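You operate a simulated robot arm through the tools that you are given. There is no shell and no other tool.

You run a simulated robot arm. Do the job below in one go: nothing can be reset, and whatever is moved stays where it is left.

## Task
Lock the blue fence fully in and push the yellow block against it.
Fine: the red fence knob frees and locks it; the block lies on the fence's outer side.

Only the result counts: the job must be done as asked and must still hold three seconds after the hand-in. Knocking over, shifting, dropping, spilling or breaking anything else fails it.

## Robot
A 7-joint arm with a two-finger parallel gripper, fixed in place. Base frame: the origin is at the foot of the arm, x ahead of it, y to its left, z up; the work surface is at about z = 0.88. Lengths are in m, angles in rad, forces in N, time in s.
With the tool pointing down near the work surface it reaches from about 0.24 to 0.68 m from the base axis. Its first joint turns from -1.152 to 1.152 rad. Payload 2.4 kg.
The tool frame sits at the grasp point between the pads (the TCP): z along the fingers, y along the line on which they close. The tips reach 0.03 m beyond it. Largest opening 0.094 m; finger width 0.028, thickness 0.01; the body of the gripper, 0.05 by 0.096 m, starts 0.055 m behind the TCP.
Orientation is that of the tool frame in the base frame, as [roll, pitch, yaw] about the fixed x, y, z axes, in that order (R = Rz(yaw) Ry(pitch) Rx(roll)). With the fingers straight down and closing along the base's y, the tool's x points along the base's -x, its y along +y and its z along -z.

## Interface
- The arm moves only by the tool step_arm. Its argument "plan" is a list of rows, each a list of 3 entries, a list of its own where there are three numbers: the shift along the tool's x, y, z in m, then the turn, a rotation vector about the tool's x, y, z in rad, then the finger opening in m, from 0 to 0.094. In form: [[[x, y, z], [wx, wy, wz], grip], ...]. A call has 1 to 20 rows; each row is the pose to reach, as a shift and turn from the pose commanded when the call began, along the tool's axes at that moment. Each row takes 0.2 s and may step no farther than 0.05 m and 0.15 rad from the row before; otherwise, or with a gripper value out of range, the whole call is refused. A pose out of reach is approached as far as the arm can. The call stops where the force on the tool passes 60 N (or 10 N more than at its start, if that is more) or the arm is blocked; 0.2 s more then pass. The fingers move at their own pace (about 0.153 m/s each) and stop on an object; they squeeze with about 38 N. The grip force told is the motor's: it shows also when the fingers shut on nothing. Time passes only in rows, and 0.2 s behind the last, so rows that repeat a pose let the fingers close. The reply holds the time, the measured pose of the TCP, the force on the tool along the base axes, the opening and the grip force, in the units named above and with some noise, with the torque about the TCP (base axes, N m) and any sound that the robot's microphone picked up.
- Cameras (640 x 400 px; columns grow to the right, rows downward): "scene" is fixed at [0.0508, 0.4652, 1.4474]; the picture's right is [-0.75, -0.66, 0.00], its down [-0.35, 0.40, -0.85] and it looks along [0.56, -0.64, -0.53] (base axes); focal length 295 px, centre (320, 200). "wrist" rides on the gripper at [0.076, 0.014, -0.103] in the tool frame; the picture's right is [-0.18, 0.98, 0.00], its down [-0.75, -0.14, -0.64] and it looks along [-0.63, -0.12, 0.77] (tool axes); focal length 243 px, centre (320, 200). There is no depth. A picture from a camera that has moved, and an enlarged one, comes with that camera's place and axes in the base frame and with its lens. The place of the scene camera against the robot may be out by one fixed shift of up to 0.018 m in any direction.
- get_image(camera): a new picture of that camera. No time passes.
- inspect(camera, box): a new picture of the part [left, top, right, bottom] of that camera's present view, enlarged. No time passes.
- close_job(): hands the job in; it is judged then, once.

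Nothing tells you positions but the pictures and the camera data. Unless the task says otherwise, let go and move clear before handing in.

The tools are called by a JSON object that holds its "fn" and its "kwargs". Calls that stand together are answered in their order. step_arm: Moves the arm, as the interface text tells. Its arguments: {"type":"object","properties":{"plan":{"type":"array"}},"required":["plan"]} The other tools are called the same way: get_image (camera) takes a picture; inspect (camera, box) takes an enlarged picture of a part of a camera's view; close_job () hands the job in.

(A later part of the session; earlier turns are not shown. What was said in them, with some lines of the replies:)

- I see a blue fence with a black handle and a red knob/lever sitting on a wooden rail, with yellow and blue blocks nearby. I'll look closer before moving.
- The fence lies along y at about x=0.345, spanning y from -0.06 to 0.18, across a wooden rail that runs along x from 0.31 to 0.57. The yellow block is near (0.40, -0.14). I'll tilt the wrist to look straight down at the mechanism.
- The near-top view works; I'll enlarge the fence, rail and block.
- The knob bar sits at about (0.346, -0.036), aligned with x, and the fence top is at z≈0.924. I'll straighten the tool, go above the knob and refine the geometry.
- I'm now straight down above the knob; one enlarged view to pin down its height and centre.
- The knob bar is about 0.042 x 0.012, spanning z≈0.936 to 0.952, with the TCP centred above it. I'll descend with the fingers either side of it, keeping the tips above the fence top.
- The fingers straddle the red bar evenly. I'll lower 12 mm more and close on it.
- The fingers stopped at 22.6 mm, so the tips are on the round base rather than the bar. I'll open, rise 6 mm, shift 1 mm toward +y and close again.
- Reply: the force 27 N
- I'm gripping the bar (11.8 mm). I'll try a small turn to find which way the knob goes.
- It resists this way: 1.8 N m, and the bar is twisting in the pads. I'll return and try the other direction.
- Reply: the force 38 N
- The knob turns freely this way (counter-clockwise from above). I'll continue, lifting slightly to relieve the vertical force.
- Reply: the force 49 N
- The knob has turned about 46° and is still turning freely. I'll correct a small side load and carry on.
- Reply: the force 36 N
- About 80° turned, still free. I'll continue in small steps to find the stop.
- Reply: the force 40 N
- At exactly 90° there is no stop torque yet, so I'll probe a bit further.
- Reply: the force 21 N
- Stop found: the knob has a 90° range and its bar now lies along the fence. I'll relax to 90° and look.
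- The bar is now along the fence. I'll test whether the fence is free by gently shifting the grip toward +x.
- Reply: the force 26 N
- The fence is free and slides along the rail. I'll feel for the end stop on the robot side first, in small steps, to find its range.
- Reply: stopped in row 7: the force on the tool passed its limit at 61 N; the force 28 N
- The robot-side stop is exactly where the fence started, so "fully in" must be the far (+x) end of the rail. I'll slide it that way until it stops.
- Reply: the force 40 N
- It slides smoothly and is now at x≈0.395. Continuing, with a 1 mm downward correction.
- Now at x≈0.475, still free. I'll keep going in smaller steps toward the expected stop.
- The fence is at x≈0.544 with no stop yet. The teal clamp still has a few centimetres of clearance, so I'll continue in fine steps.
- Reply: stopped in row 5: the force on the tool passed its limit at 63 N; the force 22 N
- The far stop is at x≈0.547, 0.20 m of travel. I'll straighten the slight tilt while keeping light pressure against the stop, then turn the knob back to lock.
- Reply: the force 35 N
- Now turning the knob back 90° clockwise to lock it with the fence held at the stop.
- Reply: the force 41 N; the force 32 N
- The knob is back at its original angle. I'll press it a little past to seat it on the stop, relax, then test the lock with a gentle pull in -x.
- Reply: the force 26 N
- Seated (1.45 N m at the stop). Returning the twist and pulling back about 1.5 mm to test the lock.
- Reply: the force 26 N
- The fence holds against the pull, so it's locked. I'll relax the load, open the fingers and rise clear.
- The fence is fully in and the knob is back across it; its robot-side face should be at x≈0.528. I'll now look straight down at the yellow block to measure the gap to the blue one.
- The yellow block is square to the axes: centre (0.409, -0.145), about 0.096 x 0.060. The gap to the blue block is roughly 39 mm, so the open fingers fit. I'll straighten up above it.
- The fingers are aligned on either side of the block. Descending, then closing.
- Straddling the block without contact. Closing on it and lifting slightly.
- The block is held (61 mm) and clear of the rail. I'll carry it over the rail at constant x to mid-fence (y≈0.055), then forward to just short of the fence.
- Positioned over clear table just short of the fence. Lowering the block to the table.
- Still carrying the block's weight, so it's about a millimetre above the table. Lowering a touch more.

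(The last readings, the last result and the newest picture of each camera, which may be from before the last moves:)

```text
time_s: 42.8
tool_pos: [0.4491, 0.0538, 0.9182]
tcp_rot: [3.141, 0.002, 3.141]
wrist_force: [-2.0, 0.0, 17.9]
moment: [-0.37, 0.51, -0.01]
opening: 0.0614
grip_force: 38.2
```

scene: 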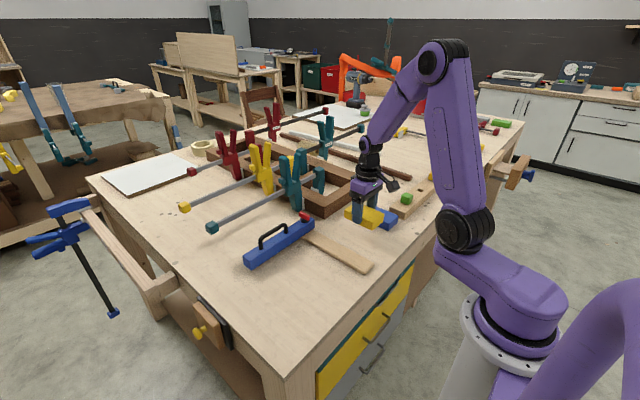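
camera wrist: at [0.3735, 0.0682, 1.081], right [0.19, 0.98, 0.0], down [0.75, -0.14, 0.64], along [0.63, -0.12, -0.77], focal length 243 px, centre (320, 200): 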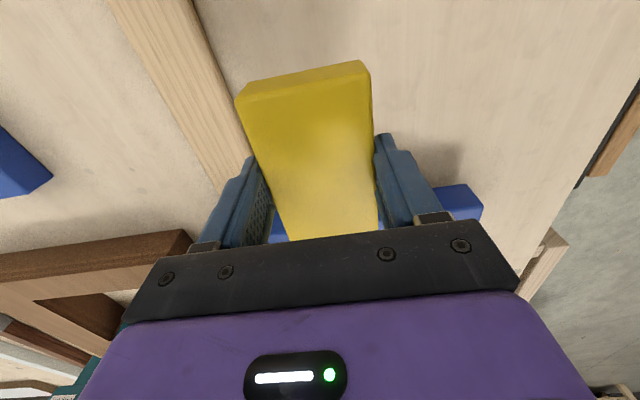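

The block is on the table. I'll ease off slightly and slide it toward the fence in small steps.

{"fn": "step_arm", "kwargs": {"plan": [[[0, 0, -0.0004], [0, 0, 0], 0.03], [[-0.006, 0, -0.0004], [0, 0, 0], 0.03], [[-0.012, 0, -0.0004], [0, 0, 0], 0.03], [[-0.018, 0, -0.0004], [0, 0, 0], 0.03], [[-0.023, 0, -0.0004], [0, 0, 0], 0.03], [[-0.023, 0, -0.0004], [0, 0, 0], 0.03]]}}

{"fn": "inspect", "kwargs": {"camera": "scene", "box": [230, 180, 360, 280]}}

```text
time_s: 44.2
tool_pos: [0.473, 0.0548, 0.9177]
tcp_rot: [3.139, 0.003, 3.139]
wrist_force: [-4.1, -0.4, 10.9]
moment: [-0.07, -0.13, -0.01]
opening: 0.0613
grip_force: 37.8
```

```text
4.00 times, centred on (295, 230) of scene
camera zoom: at [0.0505, 0.4652, 1.4474], right [-0.75, -0.66, 0.0], down [-0.35, 0.4, -0.85], along [0.56, -0.64, -0.53], focal length 1179 px, centre (420, 80)
```

zoom: 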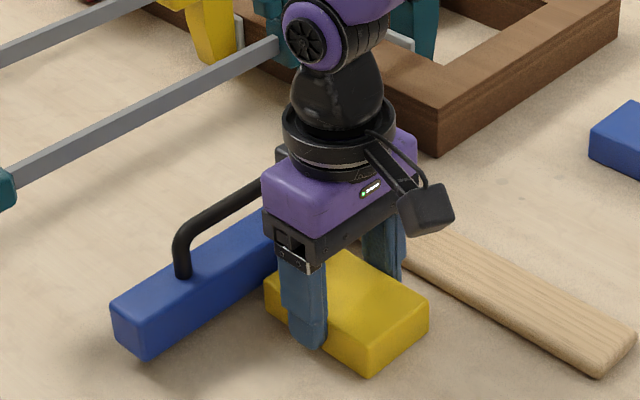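

Nearly touching. I'll advance 1 mm at a time until contact shows.

{"fn": "step_arm", "kwargs": {"plan": [[[-0.001, 0, 0], [0, 0, 0], 0.03], [[-0.002, 0, 0], [0, 0, 0], 0.03], [[-0.003, 0, 0], [0, 0, 0], 0.03], [[-0.004, 0, 0], [0, 0, 0], 0.03], [[-0.004, 0, 0], [0, 0, 0], 0.03]]}}

```text
time_s: 45.4
tool_pos: [0.4771, 0.0545, 0.9187]
tcp_rot: [3.14, 0.001, 3.141]
wrist_force: [-2.8, -0.1, 2.5]
moment: [-0.08, 0.15, -0.05]
opening: 0.0613
grip_force: 37.8
```

{"fn": "step_arm", "kwargs": {"plan": [[[-0.001, 0, 0], [0, 0, 0], 0.03], [[-0.002, 0, 0], [0, 0, 0], 0.03], [[-0.003, 0, 0], [0, 0, 0], 0.03], [[-0.003, 0, 0], [0, 0, 0], 0.03]]}}

{"fn": "inspect", "kwargs": {"camera": "scene", "box": [250, 205, 330, 265]}}

```text
time_s: 46.4
tool_pos: [0.4796, 0.0555, 0.916]
tcp_rot: [3.141, 0.0, 3.139]
wrist_force: [-4.1, 0.4, 2.2]
moment: [-0.03, -0.12, 0.07]
opening: 0.0614
grip_force: 38.1
```

```text
6.67 times, centred on (290, 235) of scene
camera zoom: at [0.0506, 0.4652, 1.4474], right [-0.75, -0.66, 0.0], down [-0.35, 0.4, -0.85], along [0.56, -0.64, -0.53], focal length 1965 px, centre (520, -33)
```

zoom: 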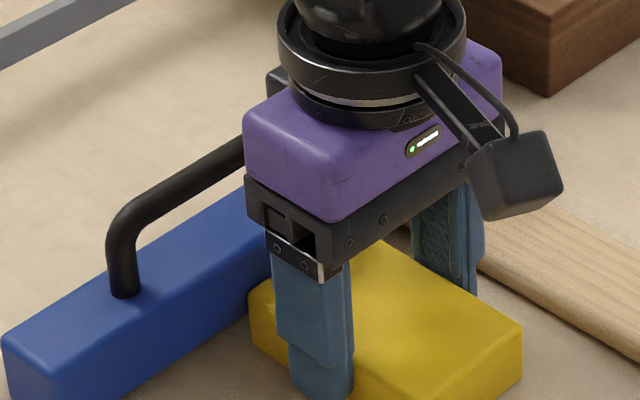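

No contact force yet. Continuing in 1 mm steps.

{"fn": "step_arm", "kwargs": {"plan": [[[-0.001, 0, 0], [0, 0, 0], 0.03], [[-0.002, 0, 0], [0, 0, 0], 0.03], [[-0.003, 0, 0], [0, 0, 0], 0.03], [[-0.003, 0, 0], [0, 0, 0], 0.03]]}}

{"fn": "inspect", "kwargs": {"camera": "scene", "box": [250, 205, 330, 265]}}

```text
time_s: 47.4
tool_pos: [0.48, 0.054, 0.9168]
tcp_rot: [3.139, -0.007, 3.139]
wrist_force: [-24.3, -0.7, 14.3]
moment: [-0.06, -0.14, 0.08]
opening: 0.0617
grip_force: 37.8
```

```text
6.67 times, centred on (290, 235) of scene
camera zoom: at [0.0499, 0.4651, 1.4474], right [-0.75, -0.66, 0.0], down [-0.35, 0.4, -0.85], along [0.56, -0.64, -0.53], focal length 1965 px, centre (520, -33)
```

zoom: 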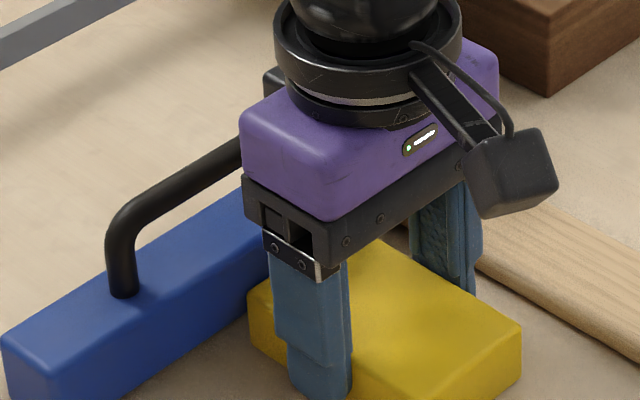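

Contact: 24 N against the fence, at the expected face position. Releasing and rising straight up.

{"fn": "step_arm", "kwargs": {"plan": [[[0, 0, 0], [0, 0, 0], 0.07], [[0, 0, 0], [0, 0, 0], 0.08], [[0, 0, 0], [0, 0, 0], 0.08], [[0.0, 0, -0.02], [0, 0, 0], 0.08], [[0.0, 0, -0.06], [0, 0, 0], 0.08], [[0.02, 0, -0.1], [0, 0, 0], 0.08], [[0.05, 0, -0.12], [0, 0, 0], 0.08]]}}

{"fn": "get_image", "kwargs": {"camera": "wrist"}}

{"fn": "inspect", "kwargs": {"camera": "scene", "box": [230, 190, 350, 280]}}

```text
time_s: 49.0
tool_pos: [0.4342, 0.0538, 1.0362]
tcp_rot: [3.14, 0.001, 3.14]
wrist_force: [0.2, 0.3, 0.0]
moment: [0.0, -0.01, -0.01]
opening: 0.0802
grip_force: 0.1
```

```text
taken
camera wrist: at [0.357, 0.0686, 1.1401], right [0.19, 0.98, 0.0], down [0.75, -0.14, 0.64], along [0.63, -0.12, -0.77], focal length 243 px, centre (320, 200)
```

wrist: 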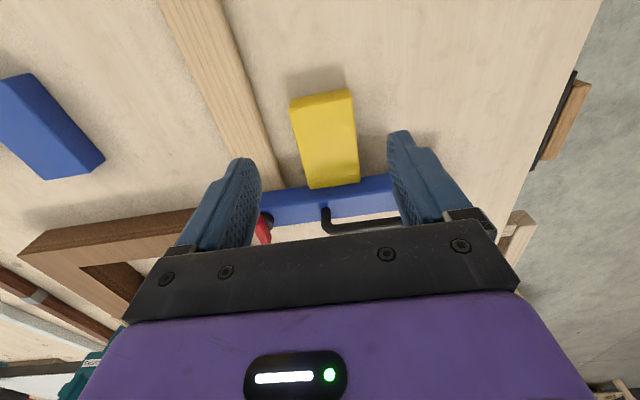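

```text
4.44 times, centred on (290, 235) of scene
camera zoom: at [0.0508, 0.4652, 1.4474], right [-0.75, -0.66, 0.0], down [-0.35, 0.4, -0.85], along [0.56, -0.64, -0.53], focal length 1310 px, centre (453, 44)
```

zoom: 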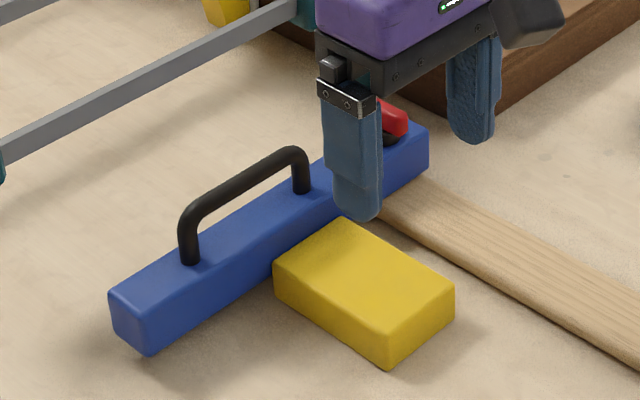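

The block looks flush against the fence face. I'll check the contact line close up.

{"fn": "inspect", "kwargs": {"camera": "wrist", "box": [270, 150, 390, 225]}}

{"fn": "inspect", "kwargs": {"camera": "scene", "box": [280, 225, 320, 255]}}

```text
5.33 times, centred on (330, 188) of wrist
camera zoom: at [0.357, 0.0686, 1.1401], right [0.19, 0.98, 0.0], down [0.75, -0.14, 0.64], along [0.63, -0.12, -0.77], focal length 1294 px, centre (267, 267)
```

zoom: 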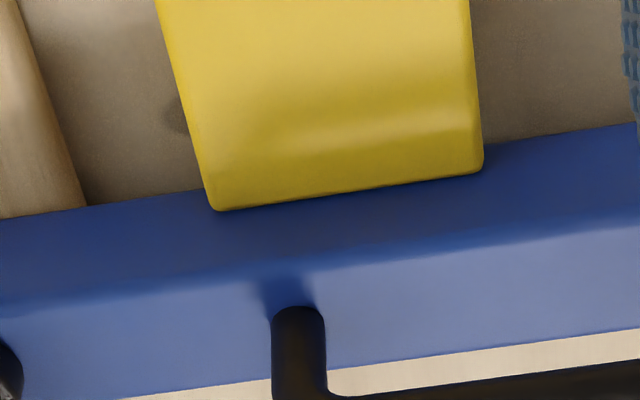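

```text
13.33 times, centred on (300, 240) of scene
camera zoom: at [0.0508, 0.4652, 1.4474], right [-0.75, -0.66, 0.0], down [-0.35, 0.4, -0.85], along [0.56, -0.64, -0.53], focal length 3930 px, centre (587, -333)
```

zoom: 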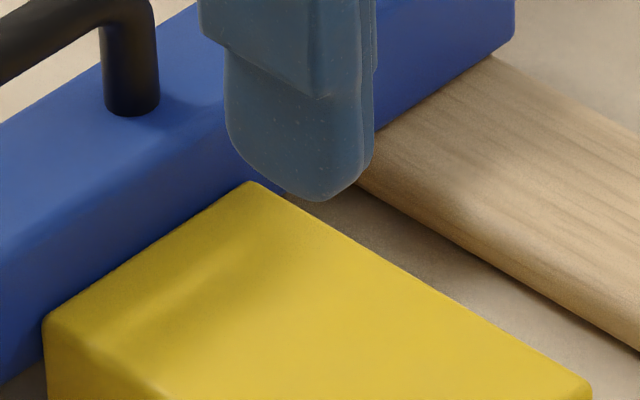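

It appears to touch along the whole width. To be sure of full contact I'll go behind the block with closed fingers and give it a light push.

{"fn": "step_arm", "kwargs": {"plan": [[[0.025, 0.001, 0], [0, 0, 0], 0.04], [[0.046, 0.001, 0], [0, 0, 0], 0.0], [[0.046, 0.001, 0.03], [0, 0, 0], 0.0], [[0.046, 0.001, 0.07], [0, 0, 0], 0.0], [[0.046, 0.001, 0.105], [0, 0, 0], 0.0], [[0.046, 0.001, 0.116], [0, 0, 0], 0.0], [[0.046, 0.001, 0.116], [0, 0, 0], 0.0]]}}

{"fn": "inspect", "kwargs": {"camera": "scene", "box": [230, 190, 380, 300]}}

```text
time_s: 50.6
tool_pos: [0.3867, 0.0545, 0.9208]
tcp_rot: [3.14, 0.002, 3.14]
wrist_force: [0.1, -0.6, -0.4]
moment: [-0.02, 0.02, 0.02]
opening: 0.0
grip_force: 33.4
```

```text
3.64 times, centred on (305, 245) of scene
camera zoom: at [0.0508, 0.4652, 1.4474], right [-0.75, -0.66, 0.0], down [-0.35, 0.4, -0.85], along [0.56, -0.64, -0.53], focal length 1072 px, centre (374, 36)
```

zoom: 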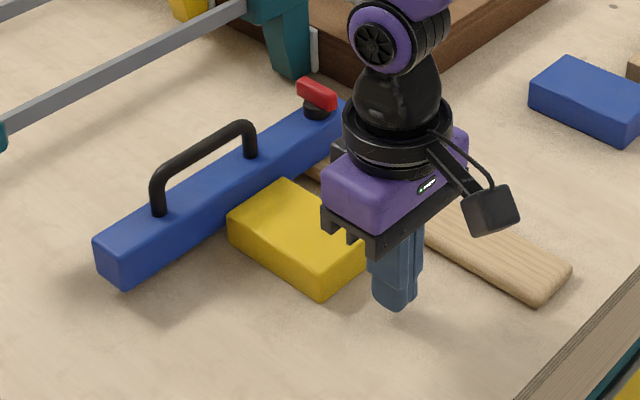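

Positioned behind the block at its centre line. Approaching, then pushing lightly.

{"fn": "step_arm", "kwargs": {"plan": [[[-0.01, 0, 0], [0, 0, 0], 0.0], [[-0.02, 0, 0], [0, 0, 0], 0.0], [[-0.025, 0, 0], [0, 0, 0], 0.0], [[-0.027, 0, 0], [0, 0, 0], 0.0], [[-0.028, 0, 0], [0, 0, 0], 0.0], [[-0.029, 0, 0], [0, 0, 0], 0.0], [[-0.029, 0, 0], [0, 0, 0], 0.0]]}}

```text
time_s: 52.2
tool_pos: [0.4161, 0.0546, 0.9212]
tcp_rot: [3.14, 0.001, 3.14]
wrist_force: [0.3, 0.1, -0.4]
moment: [0.0, 0.0, -0.02]
opening: 0.0
grip_force: 32.6
```

{"fn": "step_arm", "kwargs": {"plan": [[[-0.001, 0, 0], [0, 0, 0], 0.0], [[-0.002, 0, 0], [0, 0, 0], 0.0], [[-0.0025, 0, 0], [0, 0, 0], 0.0], [[-0.0025, 0, 0], [0, 0, 0], 0.0]]}}

```text
time_s: 53.2
tool_pos: [0.4171, 0.0557, 0.9211]
tcp_rot: [3.14, -0.003, 3.141]
wrist_force: [-15.7, 0.6, 4.2]
moment: [-0.03, 0.19, 0.0]
opening: 0.0
grip_force: 33.1
```

The block is solid against the fence with a 16 N push. I'll back off, rise clear and check everything.

{"fn": "step_arm", "kwargs": {"plan": [[[0.01, 0, 0], [0, 0, 0], 0.0], [[0.03, 0, 0], [0, 0, 0], 0.0], [[0.03, 0, -0.04], [0, 0, 0], 0.0], [[0.03, 0, -0.08], [0, 0, 0], 0.0], [[0.04, 0, -0.12], [0, 0, 0], 0.0], [[0.06, -0.03, -0.16], [0, 0, 0], 0.0], [[0.08, -0.06, -0.2], [0, 0, 0], 0.0], [[0.08, -0.06, -0.22], [0, 0, 0], 0.0]]}}

{"fn": "get_image", "kwargs": {"camera": "scene"}}

{"fn": "inspect", "kwargs": {"camera": "scene", "box": [230, 190, 350, 280]}}

{"fn": "get_image", "kwargs": {"camera": "wrist"}}

```text
refused: row 6 steps farther than a row can; nothing moved
```

```text
taken
```

scene: 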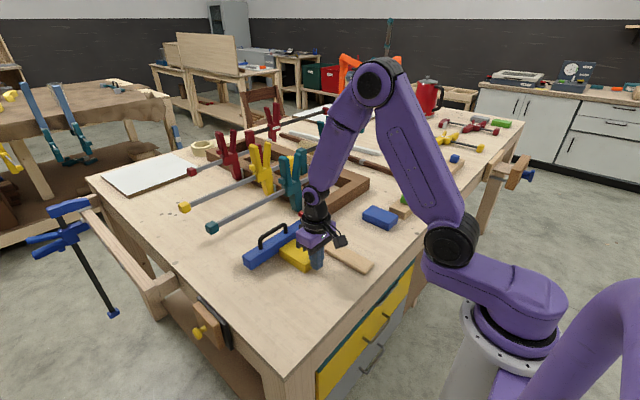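

```text
4.44 times, centred on (290, 235) of scene
camera zoom: at [0.0503, 0.4652, 1.4474], right [-0.75, -0.66, 0.0], down [-0.35, 0.4, -0.85], along [0.56, -0.64, -0.53], focal length 1310 px, centre (453, 44)
```

zoom: 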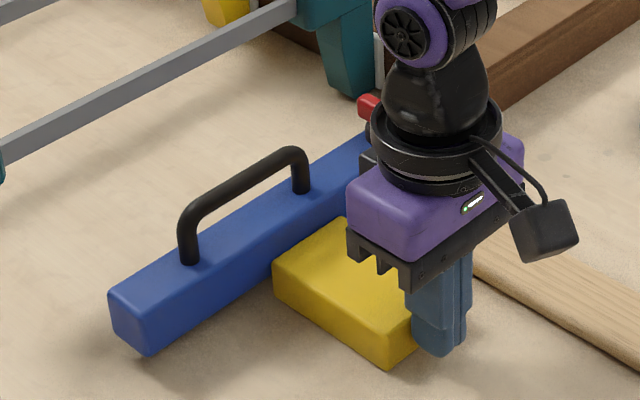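

```text
taken
camera wrist: at [0.3409, 0.0697, 1.0241], right [0.19, 0.98, 0.0], down [0.76, -0.14, 0.64], along [0.63, -0.12, -0.77], focal length 243 px, centre (320, 200)
```

wrist: 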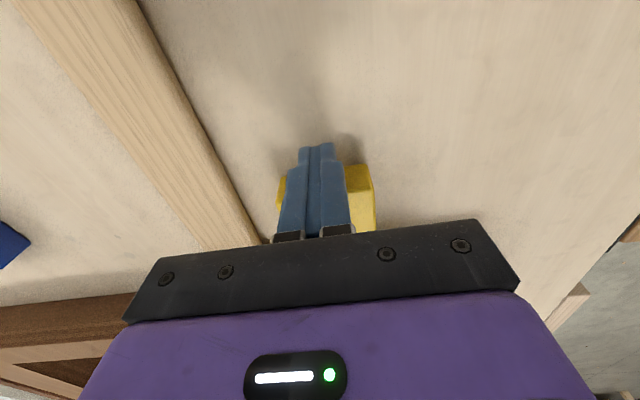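

That plan was refused for one oversized step, so nothing moved. Repeating the retreat with smaller steps.

{"fn": "step_arm", "kwargs": {"plan": [[[0.01, 0, 0], [0, 0, 0], 0.0], [[0.03, 0, 0], [0, 0, 0], 0.0], [[0.03, 0, -0.04], [0, 0, 0], 0.0], [[0.03, 0, -0.08], [0, 0, 0], 0.0], [[0.035, 0, -0.12], [0, 0, 0], 0.0], [[0.04, -0.01, -0.16], [0, 0, 0], 0.0], [[0.045, -0.02, -0.2], [0, 0, 0], 0.0], [[0.045, -0.02, -0.22], [0, 0, 0], 0.0]]}}

{"fn": "get_image", "kwargs": {"camera": "scene"}}

{"fn": "inspect", "kwargs": {"camera": "scene", "box": [230, 190, 350, 280]}}

{"fn": "get_image", "kwargs": {"camera": "wrist"}}

```text
time_s: 55.0
tool_pos: [0.3726, 0.0358, 1.141]
tcp_rot: [3.141, 0.001, 3.141]
wrist_force: [-0.2, 0.4, 0.3]
moment: [-0.01, 0.03, 0.0]
opening: 0.0001
grip_force: 33.3
```

```text
taken
```

scene: 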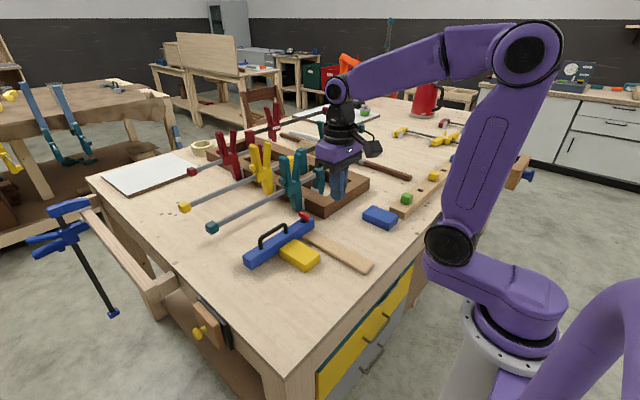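

```text
4.44 times, centred on (290, 235) of scene
camera zoom: at [0.0508, 0.4652, 1.4474], right [-0.75, -0.66, 0.0], down [-0.35, 0.4, -0.85], along [0.56, -0.64, -0.53], focal length 1310 px, centre (453, 44)
```

zoom: 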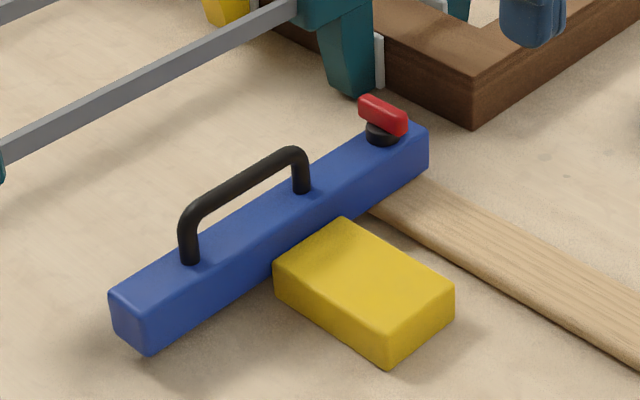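

```text
taken
camera wrist: at [0.2959, 0.0495, 1.2443], right [0.19, 0.98, 0.0], down [0.75, -0.14, 0.64], along [0.63, -0.12, -0.77], focal length 243 px, centre (320, 200)
```

wrist: 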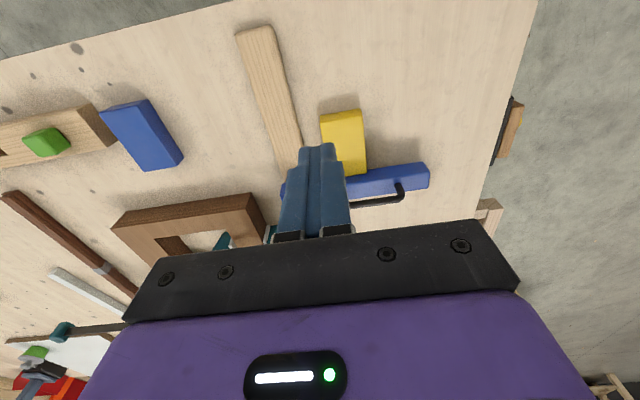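

The fence sits at its inner stop with the knob turned back to lock, and it held when I pulled on it. The yellow block is flush against its outer face, the other objects look undisturbed, and the arm is clear. Handing in.

{"fn": "close_job", "kwargs": {}}

```text
The job is handed in.
```

The blue fence is locked at its far stop and the yellow block is up against it. I've handed the job in, but no pass or fail came back.

- **Fence:** I turned the red knob a quarter turn to free it and slid the fence about 0.20 m along the rail, away from the robot, until it stopped. Then I turned the knob back to lock it. It held when I pulled back on it (about 17 N).
- **Which way is "in":** I took it to be away from the robot, because the fence started at the stop on the robot's side and could only move the other way.
- **Block:** The rail was in the way of pushing it straight across, so I lifted it over the rail and set it down facing the middle of the fence. I slid it into contact, let go, and gave it a light push (about 16 N) from behind. It sits flush against the robot-side face.
- **Everything else:** Nothing else looks moved in the final pictures, and the arm is clear.
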